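You operate a simulated robot arm through the tools that you are given. There is no shell and no other tool.

You are at the controls of a simulated robot arm. One attempt, no reset.

JOB
Dust the dull spot on the chest, polish it with the pad and close the tin.
Fine: duster and pad go back. A coat counts when it lies all over at full strength: go over it till it gets no stronger. What is to be rubbed or washed off counts as gone when no trace of it is left.

It is judged by the outcome, as a careful person would: the job done as asked, and still so three seconds after it is handed in. It fails if anything else is knocked over, pushed out of place, dropped, spilled or broken.

ROBOT AND FRAMES
A 7-joint arm with a two-finger parallel gripper, fixed in place. Base frame: the origin is on the floor under the middle of its stand, x ahead of it, y to its left, z up; the work surface is at about z = 600. Readings come in mm, degrees, newtons and seconds.
With the tool pointing down near the work surface it reaches from about 120 to 620 mm from the base axis. Its first joint turns from -66.0 to 66.0 degrees. Payload 2.4 kg.
Tool frame: the origin (TCP) lies between the finger pads and is the grasp point; the fingertips stand 30 mm ahead of it; z points along the fingers, y is the line along which they close. Largest opening 94 mm; finger width 28, thickness 10; the body of the gripper, 50 by 96 mm, starts 55 mm behind the TCP.
Orientation is told as [roll, pitch, yaw] about the base's x, y, z axes, in that order, counted from this pose: with the fingers straight down and closing along the base's y, the tool's x points along the base's -x, its y along +y and its z along -z.

CONTROLS
- The arm moves only by the tool send_rows. Its argument "increments" is one flat list of numbers, 7 for each row, row after row: the turn, a rotation vector about the tool's x, y, z in degrees, then the shift along the tool's x, y, z in mm, then the gripper command, from -1 (shut) to 1 (fully open), values between in proportion. In form: [wx, wy, wz, x, y, z, hand, wx, wy, wz, x, y, z, hand, ...]. A call has 1 to 20 rows; each row is the pose to reach, as a shift and turn from the pose commanded when the call began, along the tool's axes at that moment. Rows are played at 5 a second. More than 50 mm and 8.6 degrees between two rows, or a gripper value outside its range, and nothing of the call is played. A pose out of reach is approached as far as the arm can. The call stops where the force on the tool passes 40 N (or 10 N more than at its start, if that is more) or the arm is blocked; 0.2 s more then pass. Each finger travels about 153 mm/s and halts on what it meets, pressing with about 21 N; the grip force reading is that of the motor and also rises with nothing between the fingers. The clock runs only during rows and for 0.2 s after the last one: add rows that repeat a pose to give the fingers time. It gives the time, the measured TCP pose, the force on the tool (base axes), the opening and the grip force at its end, in the units of the frame above (readings bear some noise), with the torque about the TCP (base axes, N m) and any sound that the robot's microphone picked up.
- Cameras (640 x 400 px; columns grow to the right, rows downward): "scene" is fixed at [22, 466.9, 1441.4]; the picture's right is [-0.87, -0.48, 0.00], its down [-0.29, 0.53, -0.80] and it looks along [0.39, -0.70, -0.60] (base axes); focal length 359 px, centre (320, 200). "wrist" rides on the gripper at [76, 14, -102] in the tool frame; the picture's right is [-0.18, 0.98, 0.00], its down [-0.75, -0.14, -0.64] and it looks along [-0.63, -0.12, 0.77] (tool axes); focal length 243 px, centre (320, 200). There is no depth. A picture from a camera that has moved, and an enlarged one, comes with that camera's place and axes in the base frame and with its lens.
- capture(camera): a new picture of that camera. No time passes.
- close_up(camera, box): a new picture of the part [left, top, right, bottom] of that camera's present view, enlarged. No time passes.
- finish_job(): hands the job in; it is judged then, once.

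Nothing tells you positions but the pictures and the camera data. Unless the task says otherwise, let go and move clear before handing in.

The tools are called after "Call:" as name(argument=value, ...) on one line, values as JSON. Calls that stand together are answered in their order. send_rows: Moves the arm, as the interface text tells. Its arguments: {"type":"object","properties":{"increments":{"type":"array"}},"required":["increments"]} The other tools are called the same way: capture (camera) takes a picture; close_up (camera, box) takes an enlarged picture of a part of a camera's view; finish_job () hands the job in.

At the start:

```text
t: 0.0
eef_pos: [314.0, -266.7, 883.0]
tcp_rot: [0.0, 0.0, 0.0]
force: [-0.6, 0.4, -0.4]
ft_torque: [0.0, 0.01, -0.03]
width: 94.0
grasp_force: 0.1
```

scene: 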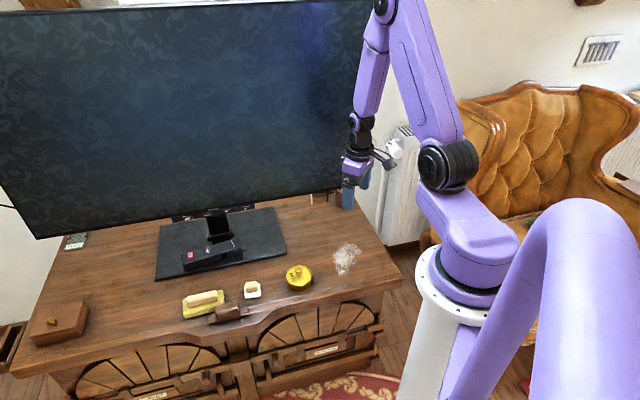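
wrist: 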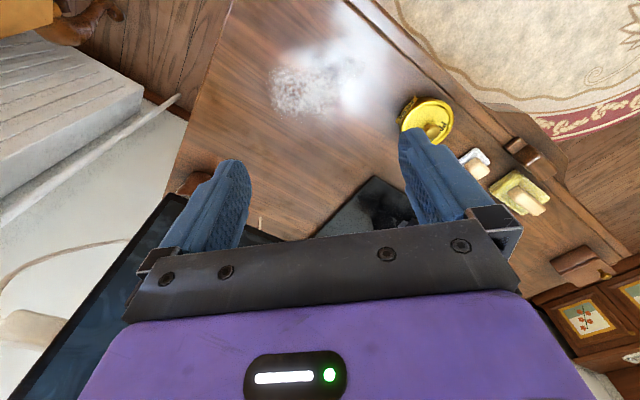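

I see a chest with a TV on it, a dusty/dull patch near the right front, a yellow tin, a small white pad, a yellow duster/sponge and a brush-like thing. I'll look closer before moving.

Call:
close_up(camera="scene", box=[170, 220, 380, 350])

Call:
close_up(camera="wrist", box=[240, 40, 600, 265])

Call:
close_up(camera="scene", box=[0, 220, 210, 350])

Call:
close_up(camera="scene", box=[280, 120, 440, 220])

```text
3.05 times, centred on (275, 285) of scene
camera zoom: at [22.0, 466.9, 1441.4], right [-0.87, -0.48, 0.0], down [-0.29, 0.53, -0.8], along [0.39, -0.7, -0.6], focal length 1093 px, centre (457, -59)
```

zoom: 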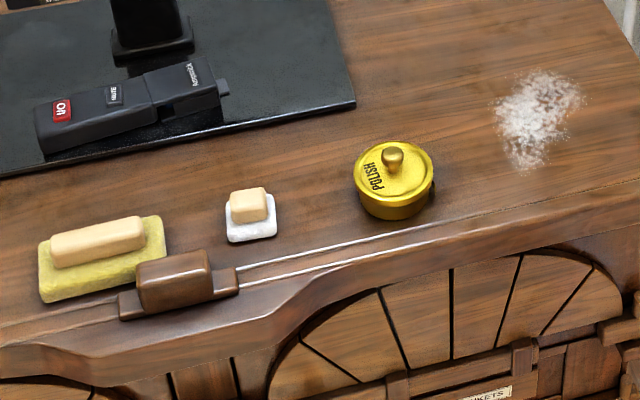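

```text
1.78 times, centred on (420, 152) of wrist
camera zoom: at [238.2, -251.3, 986.1], right [0.18, 0.98, 0.0], down [0.75, -0.14, 0.64], along [0.63, -0.12, -0.77], focal length 431 px, centre (142, 284)
```

zoom: 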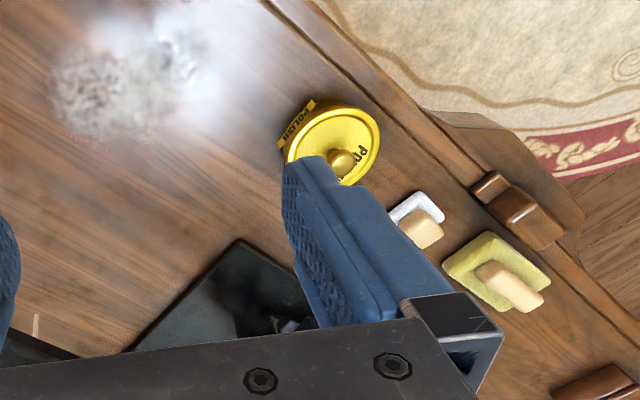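

```text
3.05 times, centred on (105, 285) of scene
camera zoom: at [22.0, 466.9, 1441.4], right [-0.87, -0.48, 0.0], down [-0.29, 0.53, -0.8], along [0.39, -0.7, -0.6], focal length 1093 px, centre (975, -59)
```

zoom: 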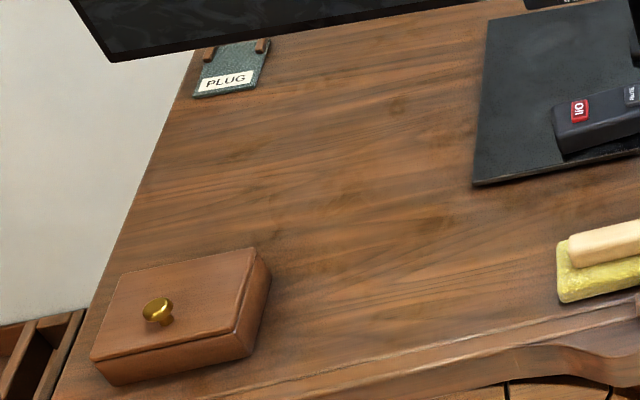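

```text
4.00 times, centred on (360, 170) of scene
camera zoom: at [22.0, 466.9, 1441.4], right [-0.87, -0.48, 0.0], down [-0.29, 0.53, -0.8], along [0.39, -0.7, -0.6], focal length 1435 px, centre (160, 320)
```

zoom: 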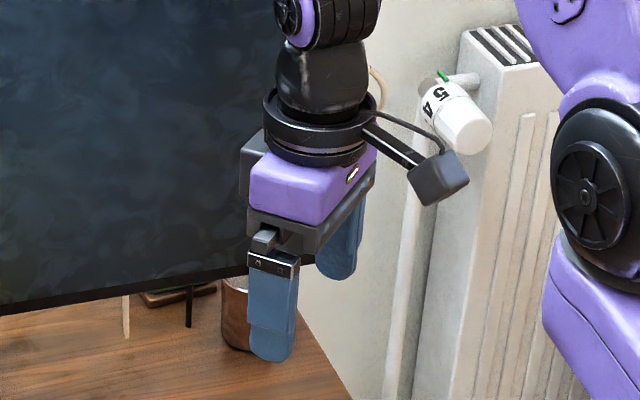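

The dusty spot is near (340, -280), the closed tin near (413, -114), the small white pad near (516, -23) and the yellow duster with its long handle near (609, 78). The chest is turned about 45° to the base axes. I'll fly to a middle viewpoint with yaw +45 and look from above.

Call:
send_rows(increments=[0, 0, -5.6, -20, 27, 4, 1, 0, 0, -11.2, -40, 54, 8, 1, 0, 0, -16.8, -60, 81, 12, 1, 0, 0, -22.4, -81, 108, 16, 1, 0, 0, -28, -102, 135, 20, 1, 0, 0, -33.6, -123, 162, 24, 1, 0, 0, -39.2, -144, 189, 28, 1, 0, 0, -45, -166, 217, 33, 1, 0, 0, -45, -166, 217, 33, 1])

Call:
capture(camera="wrist")

Call:
capture(camera="scene")

```text
t: 2.0
eef_pos: [479.6, -48.6, 848.6]
tcp_rot: [0.1, 0.0, 45.1]
force: [0.5, -0.3, 1.2]
ft_torque: [-0.02, -0.03, -0.01]
width: 93.9
grasp_force: 0.0
```

```text
taken
camera wrist: at [415.6, -92.6, 952.2], right [-0.57, 0.82, 0.0], down [0.63, 0.43, 0.64], along [0.53, 0.36, -0.77], focal length 243 px, centre (320, 200)
```

wrist: 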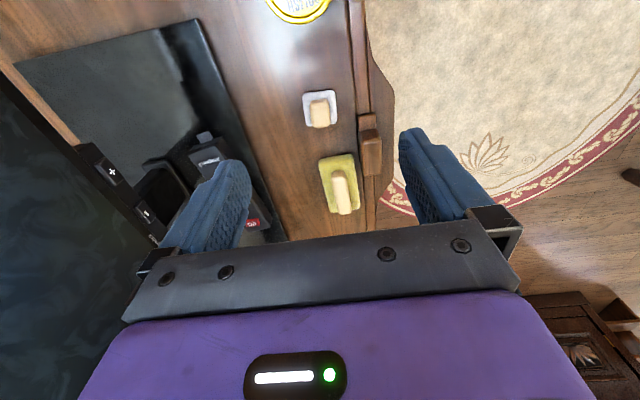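

```text
taken
```

scene: 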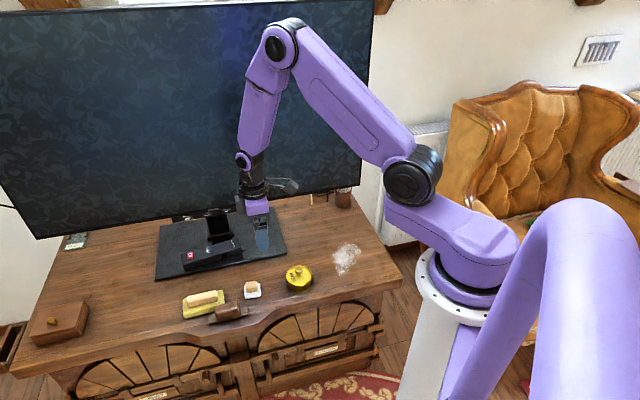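

The wrist camera now shows duster, pad and part of the tin directly below. I'll enlarge those for measuring.

Call:
close_up(camera="wrist", box=[270, 70, 430, 240])

Call:
close_up(camera="scene", box=[260, 230, 380, 305])

Call:
close_up(camera="scene", box=[170, 270, 280, 335])

```text
2.35 times, centred on (350, 155) of wrist
camera zoom: at [415.6, -92.6, 952.2], right [-0.57, 0.82, 0.0], down [0.63, 0.43, 0.64], along [0.53, 0.36, -0.77], focal length 571 px, centre (249, 306)
```

zoom: 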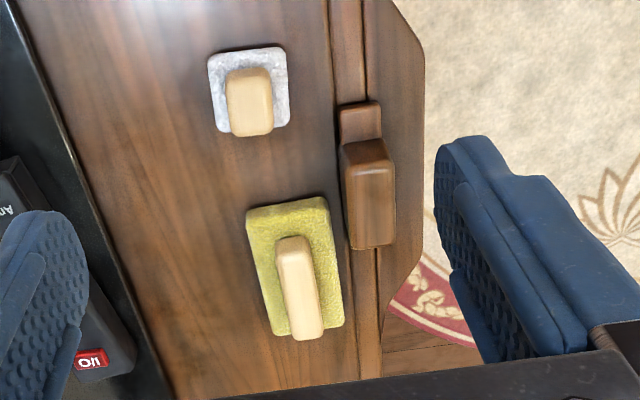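

```text
5.33 times, centred on (320, 268) of scene
camera zoom: at [21.9, 467.0, 1441.4], right [-0.87, -0.48, 0.0], down [-0.29, 0.53, -0.8], along [0.39, -0.7, -0.6], focal length 1913 px, centre (320, -160)
```

zoom: 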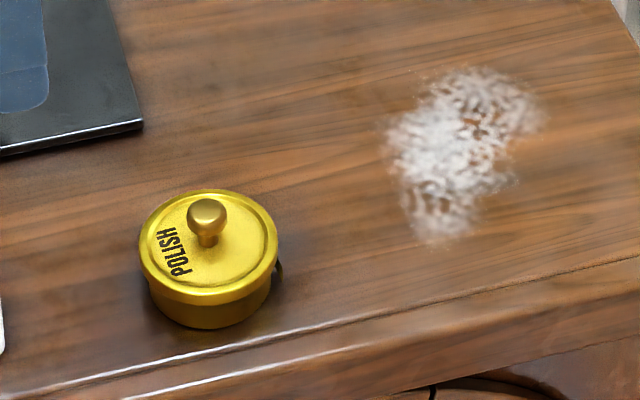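

```text
5.82 times, centred on (225, 302) of scene
camera zoom: at [21.9, 467.0, 1441.4], right [-0.87, -0.48, 0.0], down [-0.29, 0.53, -0.8], along [0.39, -0.7, -0.6], focal length 2087 px, centre (873, -396)
```

zoom: 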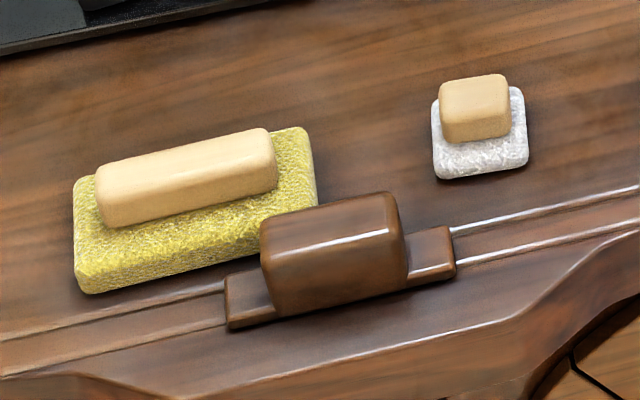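

The handle of the duster tops out around z≈640 with its long axis at about 46°, and the pad is about 45 mm square at (513, -25). I'll move above the duster and look again before grasping.

Call:
send_rows(increments=[0, 0, 0, -30, 1, 20, 1, 0, 0, 0, -60, 2, 40, 1, 0, 0, 0, -90, 3, 60, 1, 0, 0, -1, -120, 4, 80, 1, 0, 0, -1, -150, 5, 105, 1, 0, 0, -1, -178, 5.4, 130, 1, 0, 0, -1, -178, 5.4, 130, 1])

Call:
capture(camera="wrist")

Call:
close_up(camera="scene", box=[150, 240, 280, 330])

```text
t: 3.6
eef_pos: [600.6, 81.2, 720.8]
tcp_rot: [0.0, 0.0, 46.1]
force: [-1.2, 0.4, -0.1]
ft_torque: [-0.03, 0.01, -0.02]
width: 93.9
grasp_force: 0.1
```

```text
taken
camera wrist: at [537.6, 37.5, 823.6], right [-0.58, 0.81, 0.0], down [0.63, 0.44, 0.64], along [0.52, 0.37, -0.77], focal length 243 px, centre (320, 200)
```

wrist: 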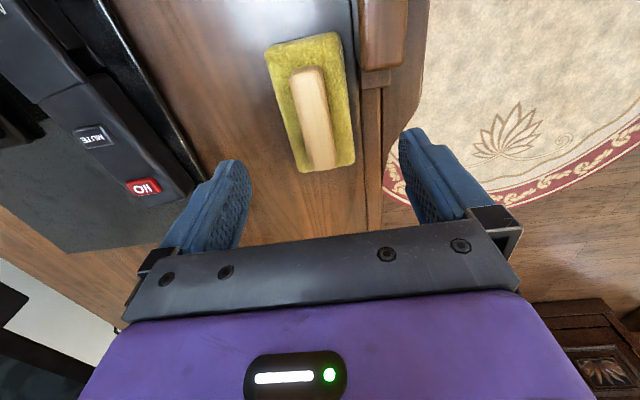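

```text
4.44 times, centred on (215, 285) of scene
camera zoom: at [21.9, 466.9, 1441.4], right [-0.87, -0.48, 0.0], down [-0.29, 0.53, -0.8], along [0.39, -0.7, -0.6], focal length 1594 px, centre (787, -178)
```

zoom: 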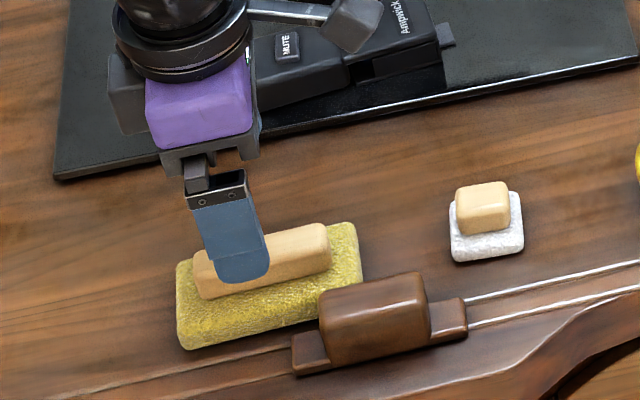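

The duster's center is about (602, 79) at 45°, base top at z≈620 and handle top at ≈646. I'll narrow the fingers to ~54 mm to clear the slider block, descend until the tips are about z 625, then look.

Call:
send_rows(increments=[0, 0, 1, 0.7, -0.7, 0, 0.15, 0, 0, 1, 0.7, -0.7, 20, 0.15, 0, 0, 1, 0.7, -0.7, 40, 0.15, 0, 0, 1, 0.7, -0.7, 55, 0.15, 0, 0, 1, 0.7, -0.7, 65, 0.15, 0, 0, 1, 0.7, -0.7, 65, 0.15])

Call:
capture(camera="wrist")

Call:
close_up(camera="scene", box=[150, 240, 280, 330])

```text
t: 5.0
eef_pos: [603.1, 79.8, 656.4]
tcp_rot: [0.0, 0.0, 44.9]
force: [-0.4, -0.4, 0.3]
ft_torque: [-0.01, -0.01, -0.01]
width: 54.2
grasp_force: 0.1
```

```text
taken
camera wrist: at [538.5, 37.4, 758.2], right [-0.57, 0.82, 0.0], down [0.63, 0.43, 0.64], along [0.53, 0.36, -0.77], focal length 243 px, centre (320, 200)
```

wrist: 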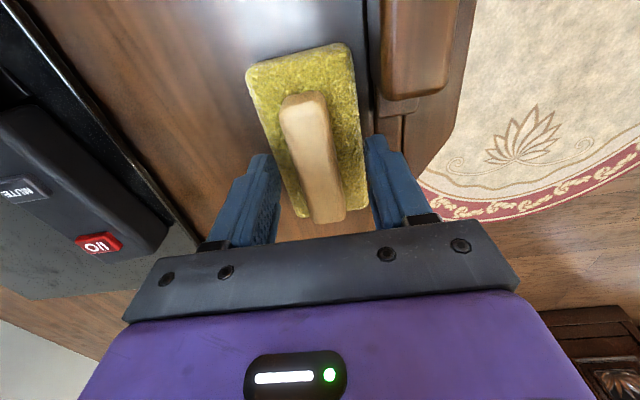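

```text
4.44 times, centred on (215, 285) of scene
camera zoom: at [22.0, 466.9, 1441.4], right [-0.87, -0.48, 0.0], down [-0.29, 0.53, -0.8], along [0.39, -0.7, -0.6], focal length 1594 px, centre (787, -178)
```

zoom: 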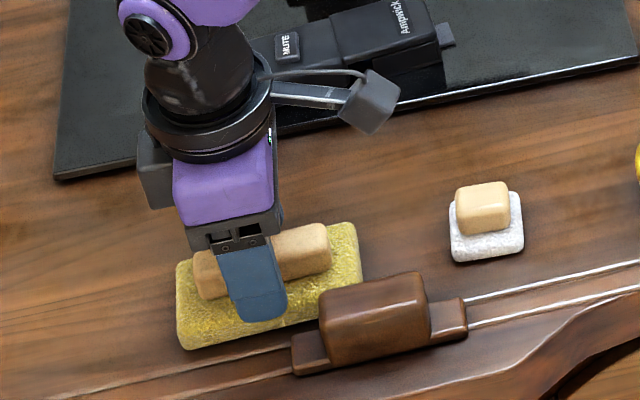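

The fingers straddle the handle, centered. Closing now.

Call:
send_rows(increments=[0, 0, 0, 0, 0, 0, -0.3, 0, 0, 0, 0, 0, 0, -1, 0, 0, 0, 0, 0, 0, -1, 0, 0, 0, 0, 0, 0, -1])

Call:
capture(camera="wrist")

Call:
close_up(camera="scene", box=[150, 240, 280, 330])

```text
t: 6.0
eef_pos: [603.4, 81.0, 655.2]
tcp_rot: [0.0, 0.1, 45.0]
force: [0.6, -0.8, -0.3]
ft_torque: [0.06, -0.03, 0.0]
width: 23.4
grasp_force: 21.3
```

```text
taken
camera wrist: at [538.5, 37.5, 758.4], right [-0.57, 0.82, 0.0], down [0.63, 0.43, 0.64], along [0.53, 0.36, -0.77], focal length 243 px, centre (320, 200)
```

wrist: 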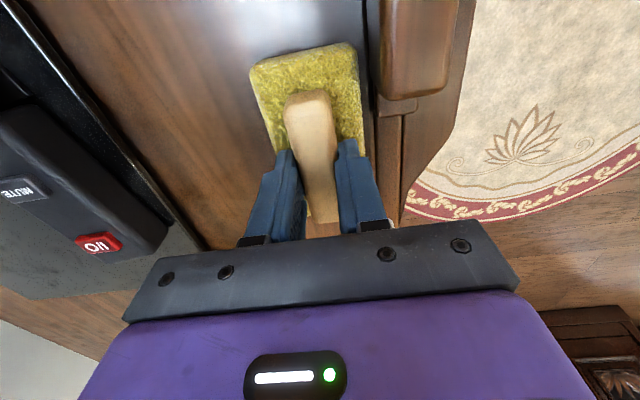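

```text
4.44 times, centred on (215, 285) of scene
camera zoom: at [22.0, 466.9, 1441.4], right [-0.87, -0.48, 0.0], down [-0.29, 0.53, -0.8], along [0.39, -0.7, -0.6], focal length 1594 px, centre (787, -178)
```

zoom: 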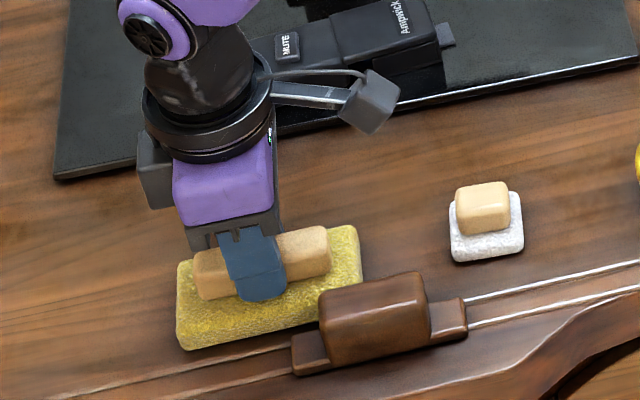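

Grip holds at 23.4 mm. I'll lift the duster straight up 100 mm and check it.

Call:
send_rows(increments=[0, 0, 0, 0, 0, -10, -1, 0, 0, 0, 0, 0, -30, -1, 0, 0, 0, 0, 0, -55, -1, 0, 0, 0, 0, 0, -80, -1, 0, 0, 0, 0, 0, -100, -1, 0, 0, 0, 0, 0, -100, -1])

Call:
capture(camera="wrist")

Call:
capture(camera="scene")

```text
t: 7.4
eef_pos: [603.3, 80.1, 755.1]
tcp_rot: [0.0, -0.1, 45.0]
force: [0.6, -0.5, -0.4]
ft_torque: [-0.04, 0.0, 0.03]
width: 23.3
grasp_force: 20.6
```

```text
taken
camera wrist: at [539.5, 35.8, 858.4], right [-0.57, 0.82, 0.0], down [0.63, 0.43, 0.64], along [0.53, 0.36, -0.77], focal length 243 px, centre (320, 200)
```

wrist: 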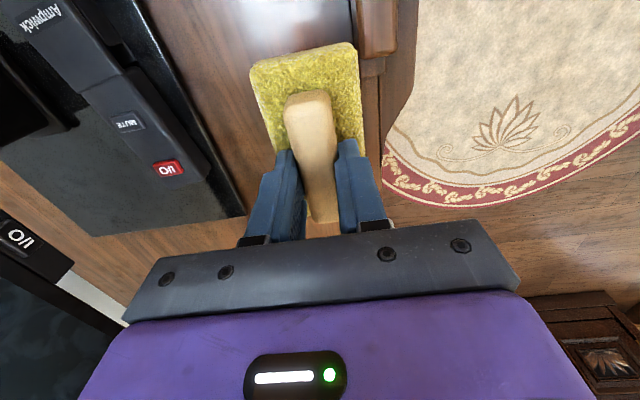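

```text
taken
```

scene: 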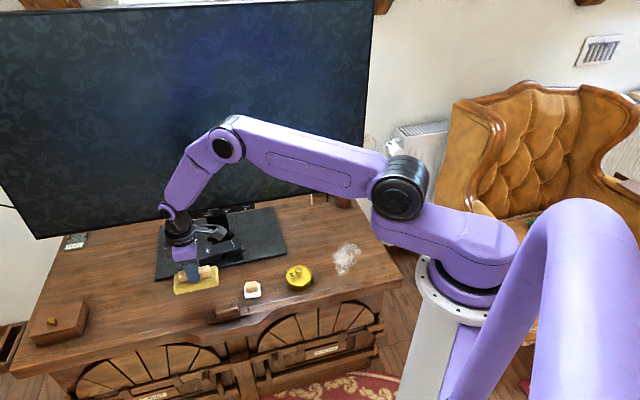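

The duster is held level. Travelling at this height over to above the dusty spot.

Call:
send_rows(increments=[0, 0, 0, 32, -5, 0, -1, 0, 0, 0, 64, -10, 0, -1, 0, 0, 0, 96, -15, 0, -1, 0, 0, 0, 128, -20, 0, -1, 0, 0, 0, 160, -25, 0, -1, 0, 0, 0, 192, -30, 0, -1, 0, 0, 0, 224, -35, 0, -1, 0, 0, 0, 256, -40, 0, -1, 0, 0, 0, 288, -45, 0, -1, 0, 0, 0, 320, -50, 0, -1, 0, 0, 0, 352, -55, 0, -1, 0, 0, 0, 384, -60, 0, -1, 0, 0, 0, 416, -65, 0, -1, 0, 0, 0, 448.5, -70.2, 0, -1, 0, 0, 0, 448.5, -70.2, 0, -1])

Call:
capture(camera="wrist")

Call:
capture(camera="scene")

```text
t: 10.6
eef_pos: [334.5, -288.3, 757.7]
tcp_rot: [-0.1, 0.0, 45.2]
force: [0.2, 0.0, 0.2]
ft_torque: [0.02, 0.08, -0.02]
width: 23.3
grasp_force: 21.0
```

```text
taken
camera wrist: at [270.2, -330.7, 859.5], right [-0.57, 0.82, 0.0], down [0.63, 0.43, 0.64], along [0.53, 0.36, -0.77], focal length 243 px, centre (320, 200)
```

wrist: 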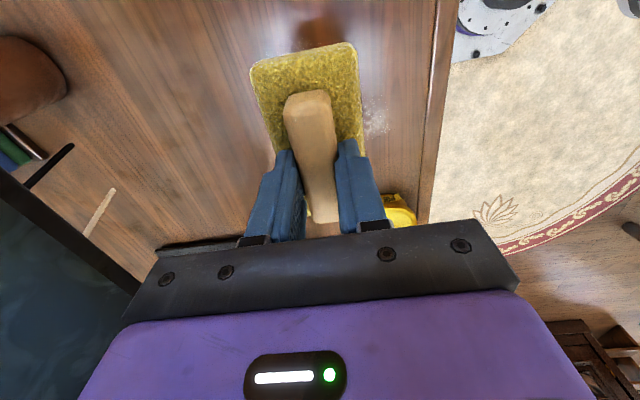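

```text
taken
```

scene: 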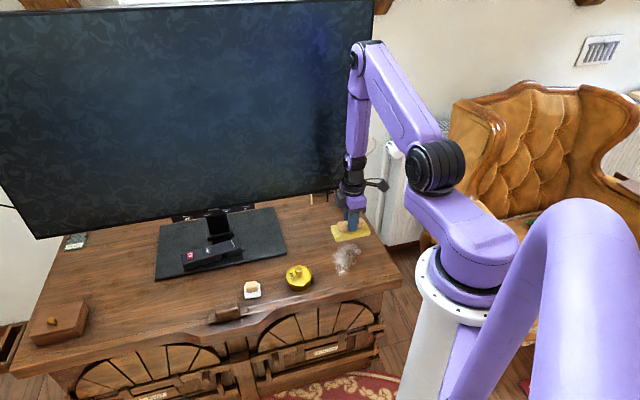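

The duster hovers over the spot. I'll descend to near contact and feel for the surface.

Call:
send_rows(increments=[0, 0, 0, 0, 0, 30, -1, 0, 0, 0, 0, 0, 60, -1, 0, 0, 0, 0, 0, 80, -1, 0, 0, 0, 0, 0, 90, -1, 0, 0, 0, 0, 0, 95, -1, 0, 0, 0, 0, 0, 98, -1, 0, 0, 0, 0, 0, 98, -1])

Call:
close_up(camera="scene", box=[290, 180, 410, 290])

```text
t: 12.2
eef_pos: [334.4, -287.4, 657.1]
tcp_rot: [-0.1, -0.1, 45.1]
force: [-1.1, -0.5, -0.9]
ft_torque: [0.02, 0.02, 0.01]
width: 23.5
grasp_force: 20.9
```

```text
3.64 times, centred on (350, 235) of scene
camera zoom: at [22.0, 466.9, 1441.4], right [-0.87, -0.48, 0.0], down [-0.29, 0.53, -0.8], along [0.39, -0.7, -0.6], focal length 1305 px, centre (211, 73)
```

zoom: 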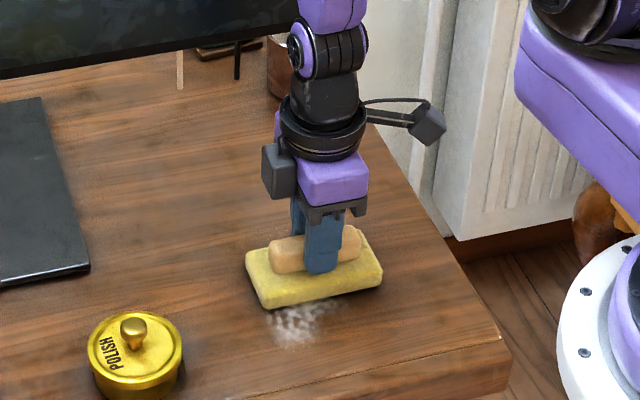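

Almost touching. Lowering a millimetre at a time.

Call:
send_rows(increments=[0, 0, 0, 0, 0, 1, -1, 0, 0, 0, 0, 0, 2, -1, 0, 0, 0, 0, 0, 3, -1, 0, 0, 0, 0, 0, 3, -1])

```text
t: 13.2
eef_pos: [335.4, -286.5, 654.2]
tcp_rot: [0.0, 0.1, 45.1]
force: [-0.6, 4.0, 22.5]
ft_torque: [0.1, 0.07, -0.02]
width: 23.3
grasp_force: 21.2
```

Contact at about z 655 with firm pressure. I'll ease off 1 mm and wipe back and forth across the chest depth.

Call:
send_rows(increments=[0, 0, 0, 0, 0, -1, -1, 0, 0, 0, 0, -14, -1, -1, 0, 0, 0, 0, -28, -1, -1, 0, 0, 0, 0, -42, -1, -1, 0, 0, 0, 0, -26, -1, -1, 0, 0, 0, 0, -10, -1, -1, 0, 0, 0, 0, 6, -1, -1, 0, 0, 0, 0, 22, -1, -1, 0, 0, 0, 0, 38, -1, -1, 0, 0, 0, 0, 50, -1, -1, 0, 0, 0, 0, 60, -1, -1, 0, 0, 0, 0, 60, -1, -1])

Call:
close_up(camera="scene", box=[290, 180, 410, 290])

```text
t: 15.8
eef_pos: [292.8, -245.4, 653.8]
tcp_rot: [-0.1, 0.0, 45.1]
force: [1.8, -1.7, 4.9]
ft_torque: [-0.01, 0.02, 0.04]
width: 23.3
grasp_force: 21.2
```

```text
3.64 times, centred on (350, 235) of scene
camera zoom: at [21.9, 466.9, 1441.4], right [-0.87, -0.48, 0.0], down [-0.29, 0.53, -0.8], along [0.39, -0.7, -0.6], focal length 1305 px, centre (211, 73)
```

zoom: 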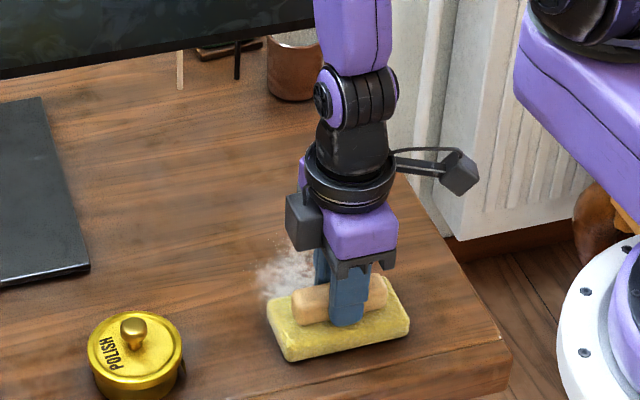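

Some dust is still there after one pass, so I'll keep wiping with strokes shifted a little to the left and slightly firmer.

Call:
send_rows(increments=[0, 0, 0, -8, 0, 0.5, -1, 0, 0, 0, -15, -12, 0.5, -1, 0, 0, 0, -15, -27, 0.5, -1, 0, 0, 0, -15, -42, 0.5, -1, 0, 0, 0, -15, -57, 0.5, -1, 0, 0, 0, -15, -72, 0.5, -1, 0, 0, 0, -15, -87, 0.5, -1, 0, 0, 0, -15, -102, 0.5, -1, 0, 0, 0, -15, -106, 0.5, -1, 0, 0, 0, -8, -92, 0.5, -1, 0, 0, 0, -8, -77, 0.5, -1, 0, 0, 0, -8, -62, 0.5, -1, 0, 0, 0, -8, -47, 0.5, -1, 0, 0, 0, -8, -32, 0.5, -1, 0, 0, 0, -8, -17, 0.5, -1, 0, 0, 0, -8, -2, 0.5, -1, 0, 0, 0, -8, 0, 0.5, -1])

Call:
close_up(camera="scene", box=[290, 180, 410, 290])

```text
t: 19.4
eef_pos: [298.7, -240.1, 655.6]
tcp_rot: [0.0, 0.0, 45.2]
force: [0.7, -0.4, -2.0]
ft_torque: [-0.04, 0.01, -0.02]
width: 23.2
grasp_force: 20.9
```

```text
3.64 times, centred on (350, 235) of scene
camera zoom: at [22.0, 466.9, 1441.4], right [-0.87, -0.48, 0.0], down [-0.29, 0.53, -0.8], along [0.39, -0.7, -0.6], focal length 1305 px, centre (211, 73)
```

zoom: 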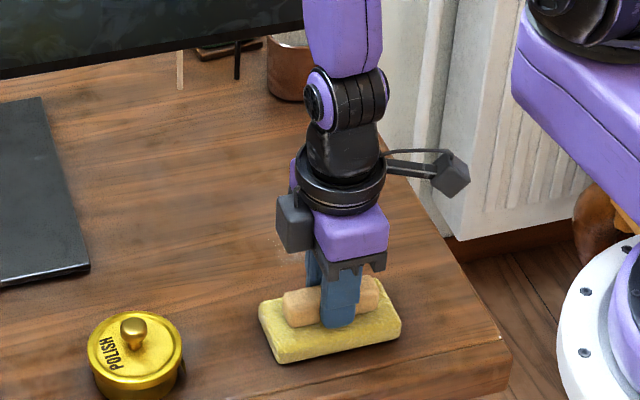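

Most of the dust has gone. I'll lift and move aside to inspect the whole spot.

Call:
send_rows(increments=[0, 0, 0, 0, 0, -20, -1, 0, 0, 0, 0, 0, -50, -1, 0, 0, 0, 0, 0, -80, -1, 0, 0, 0, -30, 0, -100, -1, 0, 0, 0, -60, 0, -100, -1, 0, 0, 0, -90, 0, -100, -1, 0, 0, 0, -120, 0, -100, -1, 0, 0, 0, -120, 0, -100, -1])

Call:
close_up(camera="scene", box=[290, 180, 410, 290])

Call:
capture(camera="wrist")

```text
t: 21.2
eef_pos: [382.1, -153.7, 753.3]
tcp_rot: [0.0, -0.1, 45.1]
force: [0.4, -0.1, -0.9]
ft_torque: [0.0, 0.07, 0.02]
width: 23.3
grasp_force: 21.5
```

```text
3.64 times, centred on (350, 235) of scene
camera zoom: at [22.0, 466.9, 1441.4], right [-0.87, -0.48, 0.0], down [-0.29, 0.53, -0.8], along [0.39, -0.7, -0.6], focal length 1305 px, centre (211, 73)
```

zoom: 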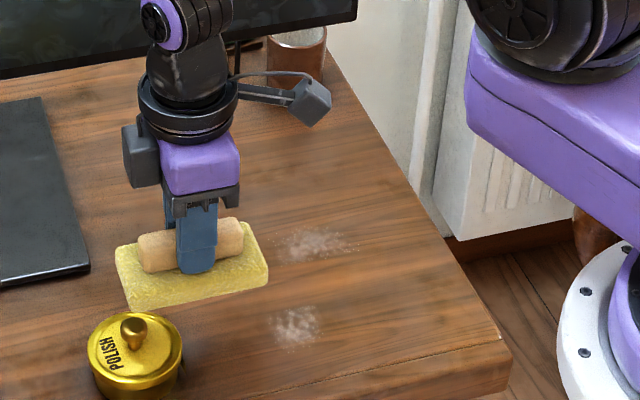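

```text
taken
camera wrist: at [318.5, -196.8, 857.3], right [-0.57, 0.82, 0.0], down [0.63, 0.43, 0.64], along [0.53, 0.36, -0.77], focal length 243 px, centre (320, 200)
```

wrist: 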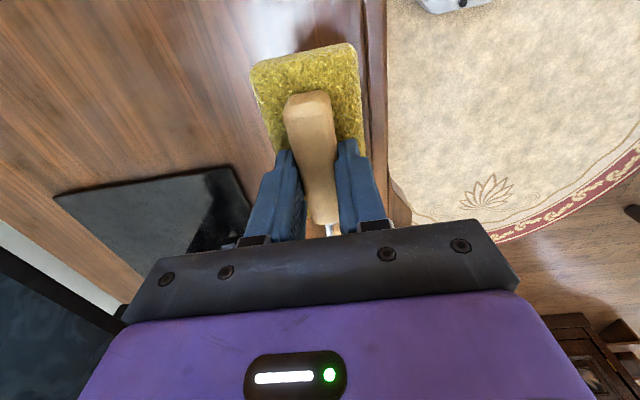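

Two faint patches remain, at the back (U≈17, W≈-480) and the front (U≈67, W≈-393). I'll go back with the duster centered on the front one first and press properly.

Call:
send_rows(increments=[0, 0, 0, 32, -5, 0, -1, 0, 0, 0, 64, -10, 0, -1, 0, 0, 0, 94, -15, 0, -1, 0, 0, 0, 94, -15, 30, -1, 0, 0, 0, 94, -15, 60, -1, 0, 0, 0, 94, -15, 85, -1, 0, 0, 0, 94, -15, 95, -1, 0, 0, 0, 94, -15, 98, -1, 0, 0, 0, 94, -15, 100, -1, 0, 0, 0, 94, -15, 101, -1, 0, 0, 0, 94, -15, 101, -1])

```text
t: 23.6
eef_pos: [325.4, -231.2, 655.1]
tcp_rot: [0.1, 0.1, 45.1]
force: [-0.2, 1.8, 21.9]
ft_torque: [0.06, 0.01, 0.01]
width: 23.8
grasp_force: 21.1
```

Good contact at ~22 N. Short strokes over the front patch at this pressure.

Call:
send_rows(increments=[0, 0, 0, 0, 8, 0, -1, 0, 0, 0, 0, 16, 0, -1, 0, 0, 0, 0, 8, 0, -1, 0, 0, 0, 0, -4, 0, -1, 0, 0, 0, 0, -16, 0, -1, 0, 0, 0, 0, -4, 0, -1, 0, 0, 0, 0, 8, 0, -1, 0, 0, 0, 0, 18, 0, -1, 0, 0, 0, 0, 6, 0, -1, 0, 0, 0, 0, -8, 0, -1, 0, 0, 0, 0, -20, 0, -1])

Call:
close_up(camera="scene", box=[290, 180, 410, 290])

```text
t: 26.0
eef_pos: [341.1, -246.3, 654.4]
tcp_rot: [0.0, -0.1, 45.0]
force: [0.0, 0.1, -0.9]
ft_torque: [-0.02, 0.01, -0.01]
width: 23.6
grasp_force: 20.8
```

```text
3.64 times, centred on (350, 235) of scene
camera zoom: at [22.0, 466.9, 1441.4], right [-0.87, -0.48, 0.0], down [-0.29, 0.53, -0.8], along [0.39, -0.7, -0.6], focal length 1305 px, centre (211, 73)
```

zoom: 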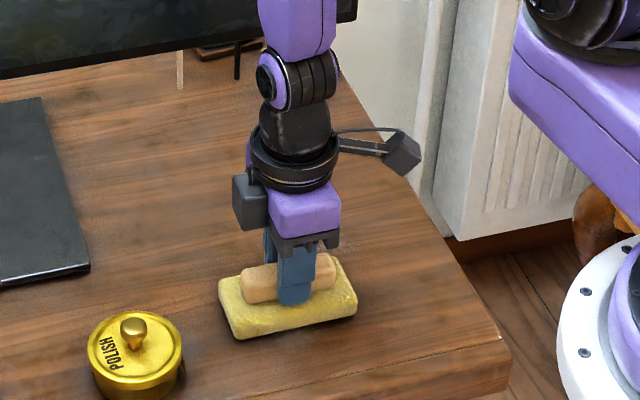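

Pressure fades while sliding as the handle creeps up in the grip, so I'll keep lowering a bit as I stroke. Now sliding to the back patch and rubbing there.

Call:
send_rows(increments=[0, 0, 0, 12, -16, 0, -1, 0, 0, 0, 25, -32, 0, -1, 0, 0, 0, 38, -48, 0, -1, 0, 0, 0, 50, -65, 0.5, -1, 0, 0, 0, 50, -65, 1.2, -1, 0, 0, 0, 50, -75, 1.2, -1, 0, 0, 0, 50, -62, 1.5, -1, 0, 0, 0, 50, -48, 1.5, -1, 0, 0, 0, 50, -60, 1.8, -1, 0, 0, 0, 50, -74, 2, -1, 0, 0, 0, 50, -62, 2.2, -1, 0, 0, 0, 50, -48, 2.5, -1, 0, 0, 0, 50, -48, 2.5, -1])

Call:
close_up(camera="scene", box=[290, 180, 410, 290])

```text
t: 28.8
eef_pos: [340.4, -315.7, 651.9]
tcp_rot: [-0.1, -0.1, 45.0]
force: [2.4, -3.2, 9.5]
ft_torque: [0.0, -0.08, -0.03]
width: 23.2
grasp_force: 21.4
```

```text
3.64 times, centred on (350, 235) of scene
camera zoom: at [21.9, 467.0, 1441.4], right [-0.87, -0.48, 0.0], down [-0.29, 0.53, -0.8], along [0.39, -0.7, -0.6], focal length 1305 px, centre (211, 73)
```

zoom: 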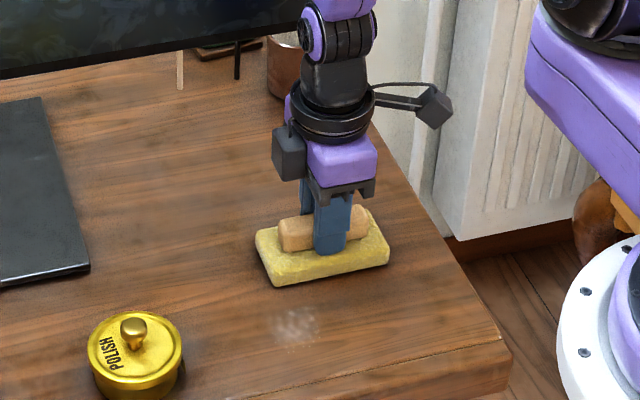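

Firm contact held (~9.5 N). A few more strokes at the back, then forward to the front patch.

Call:
send_rows(increments=[0, 0, 0, 0, -14, 0, -1, 0, 0, 0, 0, -28, 0.3, -1, 0, 0, 0, 0, -14, 0.3, -1, 0, 0, 0, 0, 0, 0.5, -1, 0, 0, 0, 0, -14, 0.5, -1, 0, 0, 0, 0, -28, 0.5, -1, 0, 0, 0, 0, -14, 0.5, -1, 0, 0, 0, 0, 0, 0.5, -1, 0, 0, 0, -15, 15, 0.5, -1, 0, 0, 0, -30, 30, 0.5, -1, 0, 0, 0, -45, 45, 0.5, -1, 0, 0, 0, -50, 60, 0.5, -1, 0, 0, 0, -50, 74, 0.7, -1, 0, 0, 0, -50, 84, 0.8, -1, 0, 0, 0, -50, 72, 0.9, -1, 0, 0, 0, -50, 60, 1.0, -1, 0, 0, 0, -50, 72, 1.0, -1, 0, 0, 0, -50, 84, 1.2, -1, 0, 0, 0, -50, 84, 1.2, -1])

Call:
close_up(camera="scene", box=[290, 180, 410, 290])

```text
t: 29.2
eef_pos: [341.7, -317.3, 651.5]
tcp_rot: [1.0, 0.1, 45.2]
force: [-3.6, 3.6, 14.8]
ft_torque: [-0.04, -0.24, 0.06]
width: 23.4
grasp_force: 21.0
stopped in row 1: the force on the tool passed its limit at 51 N (the readings are from after the stop); the commanded pose is now the measured one
```

```text
3.64 times, centred on (350, 235) of scene
camera zoom: at [21.7, 467.2, 1441.3], right [-0.87, -0.48, 0.0], down [-0.29, 0.53, -0.8], along [0.39, -0.7, -0.6], focal length 1305 px, centre (211, 73)
```

zoom: 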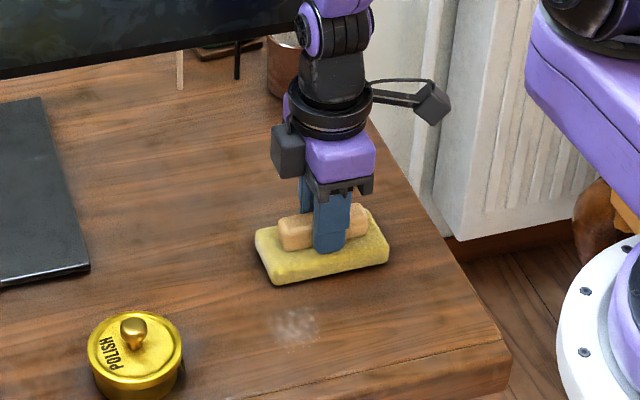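

The force spiked when starting the stroke and the tool tilted by 1°. I'll ease up slightly, level the tool and read the force.

Call:
send_rows(increments=[0.4, 0.4, 0, 0, 0, -1, -1, 0.7, 0.7, 0.2, 0, 0, -1.5, -1, 0.7, 0.7, 0.2, 0, 0, -1.5, -1])

```text
t: 30.0
eef_pos: [341.0, -317.4, 653.4]
tcp_rot: [0.3, 0.7, 44.9]
force: [0.0, -0.2, -1.6]
ft_torque: [0.02, -0.01, -0.01]
width: 23.4
grasp_force: 21.4
```

Tilt convention understood; I'll finish leveling (about the tool axes) and then press down gently.

Call:
send_rows(increments=[0.3, -0.7, 0, 0, 0, 0, -1, 0.3, -0.7, 0, 0, 0, 0.5, -1, 0.3, -0.7, 0, 0, 0, 1.0, -1, 0.3, -0.7, 0, 0, 0, 1.0, -1])

```text
t: 31.0
eef_pos: [342.5, -316.9, 651.3]
tcp_rot: [0.0, -0.1, 44.9]
force: [0.2, 0.4, -0.5]
ft_torque: [-0.01, -0.01, 0.01]
width: 23.3
grasp_force: 21.0
```

Call:
send_rows(increments=[0, 0, 0, 0, 0, 0.5, -1, 0, 0, 0, 0, 0, 1.0, -1, 0, 0, 0, 0, 0, 1.0, -1])

```text
t: 31.8
eef_pos: [341.6, -316.8, 653.0]
tcp_rot: [0.0, -0.1, 44.9]
force: [-6.6, 3.4, 31.7]
ft_torque: [0.16, 0.18, 0.06]
width: 23.3
grasp_force: 20.9
```

31 N is a bit much, so I'll back off half a millimetre and stroke slowly.

Call:
send_rows(increments=[0, 0, 0, 0, 0, -0.6, -1, 0, 0, 0, 0, -6, -0.6, -1, 0, 0, 0, 0, -14, -0.6, -1, 0, 0, 0, 0, -22, -0.6, -1, 0, 0, 0, 0, -14, -0.6, -1, 0, 0, 0, 0, -4, -0.6, -1, 0, 0, 0, 0, 6, -0.6, -1])

Call:
close_up(camera="scene", box=[290, 180, 410, 290])

```text
t: 32.4
eef_pos: [341.3, -316.1, 652.7]
tcp_rot: [0.7, 0.1, 44.8]
force: [-2.8, 3.9, 15.1]
ft_torque: [0.0, -0.24, 0.03]
width: 23.4
grasp_force: 21.1
stopped in row 2: the force on the tool passed its limit at 47 N (the readings are from after the stop); the commanded pose is now the measured one
```

```text
3.64 times, centred on (350, 235) of scene
camera zoom: at [21.7, 467.2, 1441.3], right [-0.87, -0.48, 0.0], down [-0.29, 0.53, -0.8], along [0.39, -0.7, -0.6], focal length 1305 px, centre (211, 73)
```

zoom: 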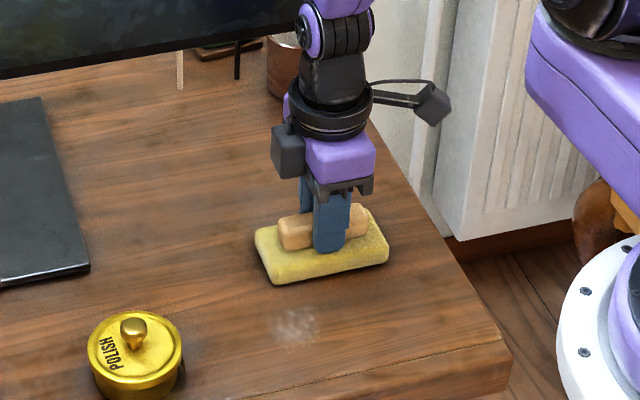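

Static friction at this pressure jams it, so I need lighter pressure. Leveling and lifting a bit, then feeling for a light touch.

Call:
send_rows(increments=[0.3, 0, 0, 0, 0, -0.5, -1, 0.7, 0.1, 0, 0, 0, -1, -1, 0.7, 0.1, 0, 0, 0, -1, -1])

```text
t: 33.1
eef_pos: [342.7, -318.6, 651.4]
tcp_rot: [-0.2, 0.2, 44.8]
force: [-0.5, -0.9, -0.4]
ft_torque: [-0.01, -0.02, 0.02]
width: 23.3
grasp_force: 20.6
```

Call:
send_rows(increments=[-0.2, -0.2, -0.1, 0, 0, 0.4, -1, -0.2, -0.2, -0.1, 0, 0, 0.4, -1])

```text
t: 33.8
eef_pos: [341.5, -317.4, 652.4]
tcp_rot: [0.1, 0.0, 45.0]
force: [-1.3, 0.8, 7.4]
ft_torque: [-0.3, 0.36, -0.01]
width: 23.3
grasp_force: 20.8
```

Light contact (7 N), biased to the right end; I'll tilt back slightly and stroke along the depth gently.

Call:
send_rows(increments=[0, 0.3, 0, 0, 0, 0, -1, 0, 0.3, 0, 0, 6, 0, -1, 0, 0.3, 0, 0, 14, 0, -1, 0, 0.3, 0, 0, 4, 0, -1, 0, 0.3, 0, 0, -6, 0, -1, 0, 0.3, 0, 0, -16, 0, -1, 0, 0.3, 0, 0, -22, 0, -1, 0, 0.3, 0, 0, -12, 0, -1, 0, 0.3, 0, 0, -2, 0, -1, 0, 0.3, 0, 0, 8, 0, -1])

Call:
close_up(camera="scene", box=[290, 180, 410, 290])

```text
t: 36.0
eef_pos: [336.7, -311.5, 652.4]
tcp_rot: [0.0, 0.1, 45.0]
force: [-0.2, -0.5, -0.8]
ft_torque: [-0.05, 0.01, -0.01]
width: 23.2
grasp_force: 21.0
```

```text
3.64 times, centred on (350, 235) of scene
camera zoom: at [22.0, 466.9, 1441.4], right [-0.87, -0.48, 0.0], down [-0.29, 0.53, -0.8], along [0.39, -0.7, -0.6], focal length 1305 px, centre (211, 73)
```

zoom: 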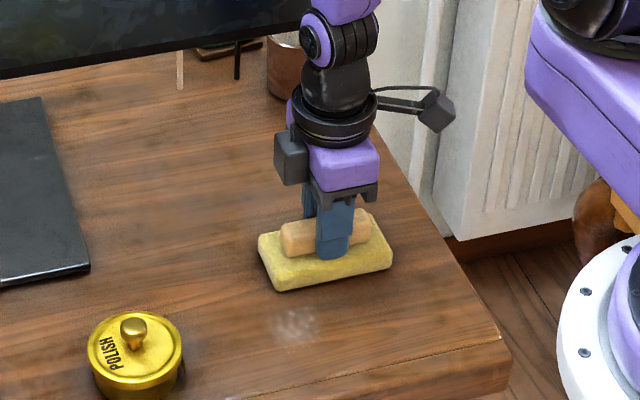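

Now to the front patch with the same light pressure, rubbing back and forth there.

Call:
send_rows(increments=[0, 0, 0, -12, 14, 0, -1, 0, 0, 0, -25, 28, 0, -1, 0, 0, 0, -38, 42, 0, -1, 0, 0, 0, -49, 56, 0, -1, 0, 0, 0, -49, 64, 0, -1, 0, 0, 0, -49, 64, 0.4, -1, 0, 0, 0, -49, 70, 0.4, -1, 0, 0, 0, -49, 76, 0.4, -1, 0, 0, 0, -49, 66, 0.4, -1, 0, 0, 0, -49, 54, 0.4, -1, 0, 0, 0, -49, 64, 0.5, -1, 0, 0, 0, -49, 76, 0.5, -1, 0, 0, 0, -49, 66, 0.5, -1, 0, 0, 0, -49, 54, 0.5, -1, 0, 0, 0, -49, 54, 0.5, -1])

Call:
close_up(camera="scene", box=[290, 180, 410, 290])

```text
t: 37.9
eef_pos: [318.5, -224.9, 652.1]
tcp_rot: [0.8, 0.4, 45.1]
force: [-2.7, 2.0, 12.7]
ft_torque: [0.32, -0.6, 0.16]
width: 23.1
grasp_force: 20.9
stopped in row 9: the force on the tool passed its limit at 49 N (the readings are from after the stop); the commanded pose is now the measured one
```

```text
3.64 times, centred on (350, 235) of scene
camera zoom: at [21.7, 467.1, 1441.3], right [-0.87, -0.48, 0.0], down [-0.29, 0.53, -0.8], along [0.39, -0.7, -0.6], focal length 1305 px, centre (211, 73)
```

zoom: 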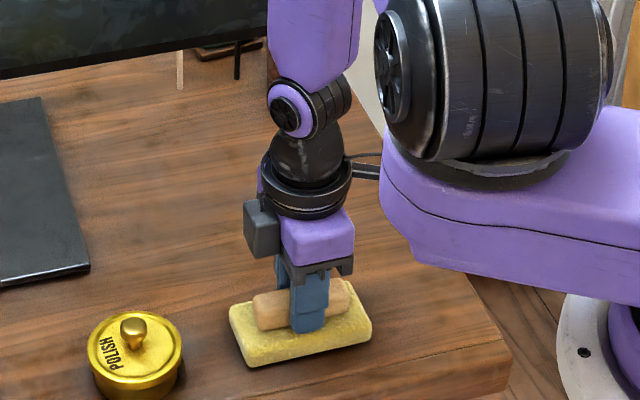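

Reversing toward the TV jams under pressure, while pulling toward the front works. I'll lift, level, and do only front-ward strokes with lifts between.

Call:
send_rows(increments=[0.4, -0.2, 0, 0, 0, -2, -1, 0.8, -0.4, 0, 0, 0, -4, -1, 0.8, -0.4, 0.1, 0, 0, -20, -1, 0.8, -0.4, 0.1, 0, 0, -40, -1, 0.8, -0.4, 0.1, -30, 0, -60, -1, 0.8, -0.4, 0.1, -60, 0, -80, -1, 0.8, -0.4, 0.1, -85, 0, -80, -1, 0.8, -0.4, 0.1, -85, 0, -80, -1])

Call:
capture(camera="scene")

Call:
close_up(camera="scene", box=[290, 180, 410, 290])

Call:
capture(camera="wrist")

```text
t: 39.7
eef_pos: [378.9, -165.7, 730.5]
tcp_rot: [-0.1, 0.1, 45.0]
force: [0.4, 0.9, -0.4]
ft_torque: [0.0, 0.0, 0.02]
width: 23.3
grasp_force: 21.1
```

```text
taken
```

scene: 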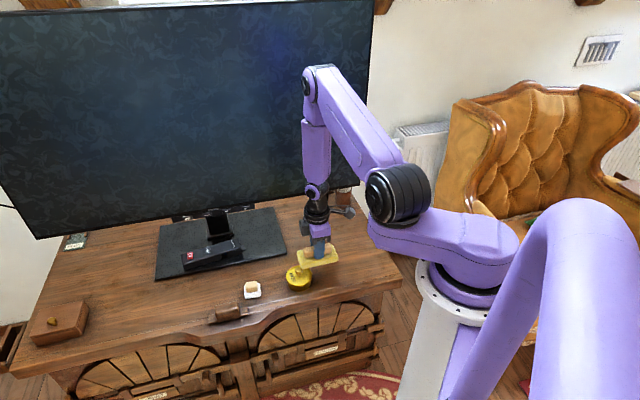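

```text
3.64 times, centred on (350, 235) of scene
camera zoom: at [22.0, 466.9, 1441.4], right [-0.87, -0.48, 0.0], down [-0.29, 0.53, -0.8], along [0.39, -0.7, -0.6], focal length 1305 px, centre (211, 73)
```

zoom: 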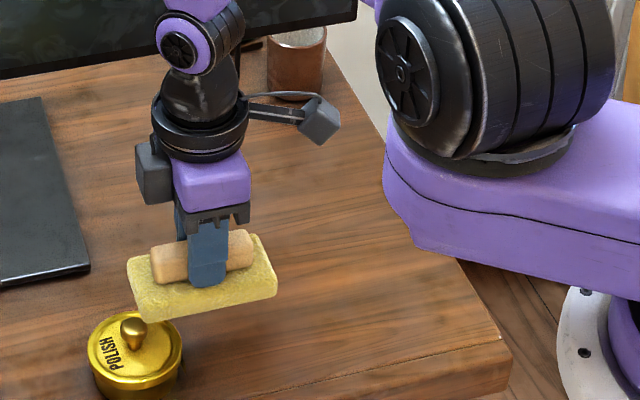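

```text
taken
camera wrist: at [315.1, -207.9, 833.5], right [-0.56, 0.83, 0.0], down [0.63, 0.43, 0.64], along [0.53, 0.36, -0.77], focal length 243 px, centre (320, 200)
```

wrist: 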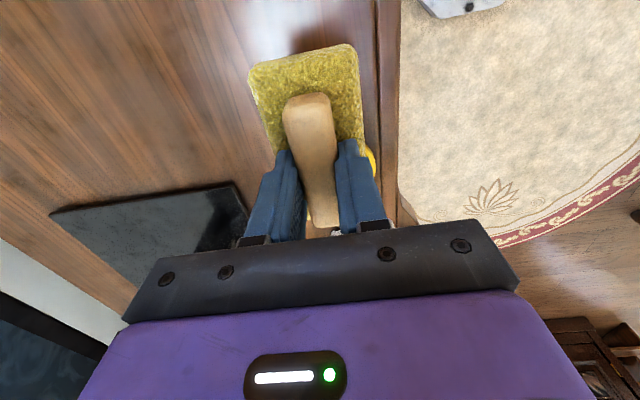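

It looks clean from here; zooming in hard on the spot to check for traces.

Call:
close_up(camera="scene", box=[325, 235, 375, 283])

```text
8.33 times, centred on (350, 259) of scene
camera zoom: at [22.0, 466.9, 1441.4], right [-0.87, -0.48, 0.0], down [-0.29, 0.53, -0.8], along [0.39, -0.7, -0.6], focal length 2990 px, centre (70, -292)
```

zoom: 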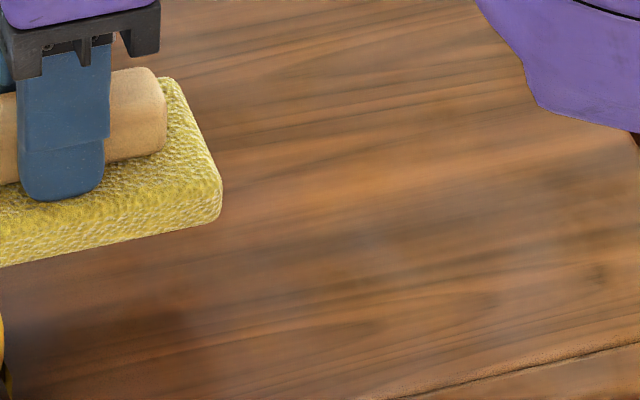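

There's perhaps a faint haze; I want a better viewpoint. I'll move the duster toward the front edge and higher so the wrist camera sees the spot beside it.

Call:
send_rows(increments=[0, 0, 0, 20, 14, -12, -1, 0, 0, 0, 40, 28, -24, -1, 0, 0, 0, 60, 42, -36, -1, 0, 0, 0, 80, 56, -48, -1, 0, 0, 0, 100, 70, -60, -1, 0, 0, 0, 111, 84, -68, -1, 0, 0, 0, 111, 84, -68, -1])

Call:
capture(camera="wrist")

Call:
close_up(camera="scene", box=[320, 230, 376, 283])

```text
t: 41.3
eef_pos: [241.9, -183.8, 800.1]
tcp_rot: [-0.1, 0.0, 45.0]
force: [0.0, -0.7, -1.4]
ft_torque: [0.0, -0.04, 0.0]
width: 23.2
grasp_force: 21.2
```

```text
taken
camera wrist: at [178.1, -226.6, 903.0], right [-0.57, 0.82, 0.0], down [0.63, 0.43, 0.64], along [0.53, 0.36, -0.77], focal length 243 px, centre (320, 200)
```

wrist: 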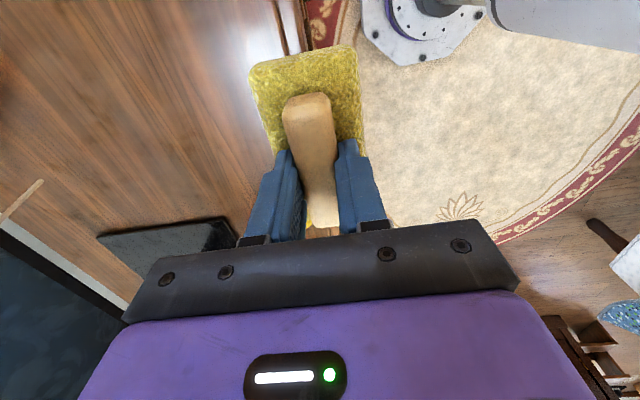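

```text
7.55 times, centred on (348, 256) of scene
camera zoom: at [22.0, 466.9, 1441.4], right [-0.87, -0.48, 0.0], down [-0.29, 0.53, -0.8], along [0.39, -0.7, -0.6], focal length 2708 px, centre (109, -226)
```

zoom: 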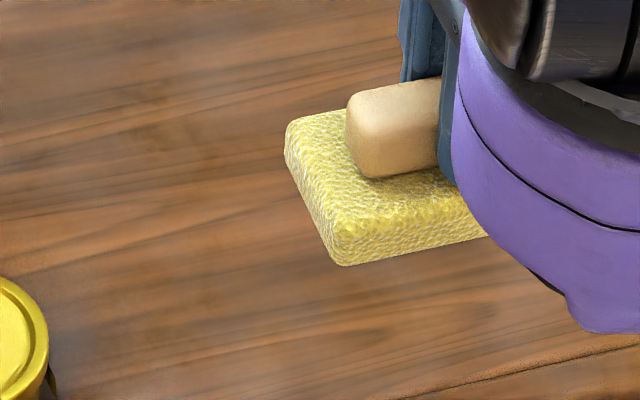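

Call:
close_up(camera="wrist", box=[60, 0, 280, 200])

```text
2.00 times, centred on (170, 100) of wrist
camera zoom: at [178.1, -226.6, 903.0], right [-0.57, 0.82, 0.0], down [0.63, 0.43, 0.64], along [0.53, 0.36, -0.77], focal length 485 px, centre (620, 400)
```

zoom: 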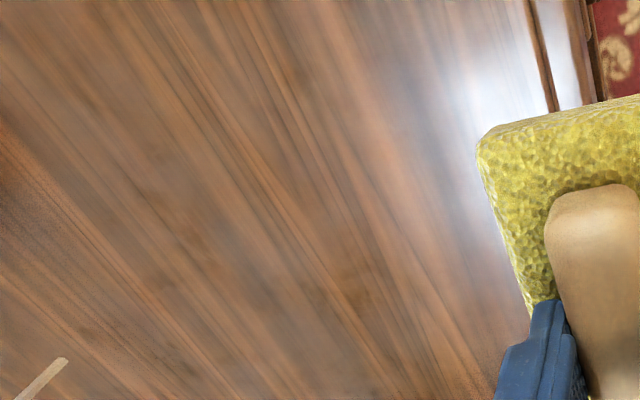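

The spot looks clean from above, but I'll do an extra full pass with front-ward strokes to be sure no trace is left.

Call:
send_rows(increments=[0, 0, 0, 6, -35, 0, -1, 0, 0, 0, 12, -70, 10, -1, 0, 0, 0, 18, -105, 30, -1, 0, 0, 0, 24, -140, 60, -1, 0, 0, 0, 28, -165, 95, -1, 0, 0, 0, 32, -186, 125, -1, 0, 0, 0, 32, -186, 140, -1, 0, 0, 0, 32, -186, 146, -1, 0, 0, 0, 32, -186, 147.5, -1, 0, 0, 0, 32, -186, 147.5, -1])

Call:
close_up(camera="scene", box=[290, 180, 410, 290])

```text
t: 43.5
eef_pos: [351.7, -339.2, 652.2]
tcp_rot: [-0.1, 0.0, 45.0]
force: [-0.4, 1.3, 4.0]
ft_torque: [-0.08, 0.25, -0.04]
width: 23.4
grasp_force: 20.7
```

```text
3.64 times, centred on (350, 235) of scene
camera zoom: at [21.9, 467.0, 1441.4], right [-0.87, -0.48, 0.0], down [-0.29, 0.53, -0.8], along [0.39, -0.7, -0.6], focal length 1305 px, centre (211, 73)
```

zoom: 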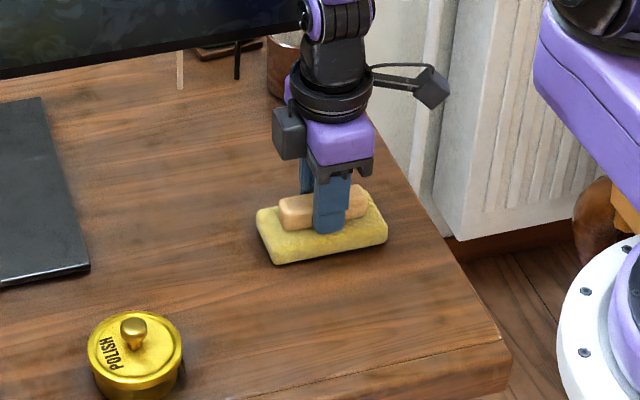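

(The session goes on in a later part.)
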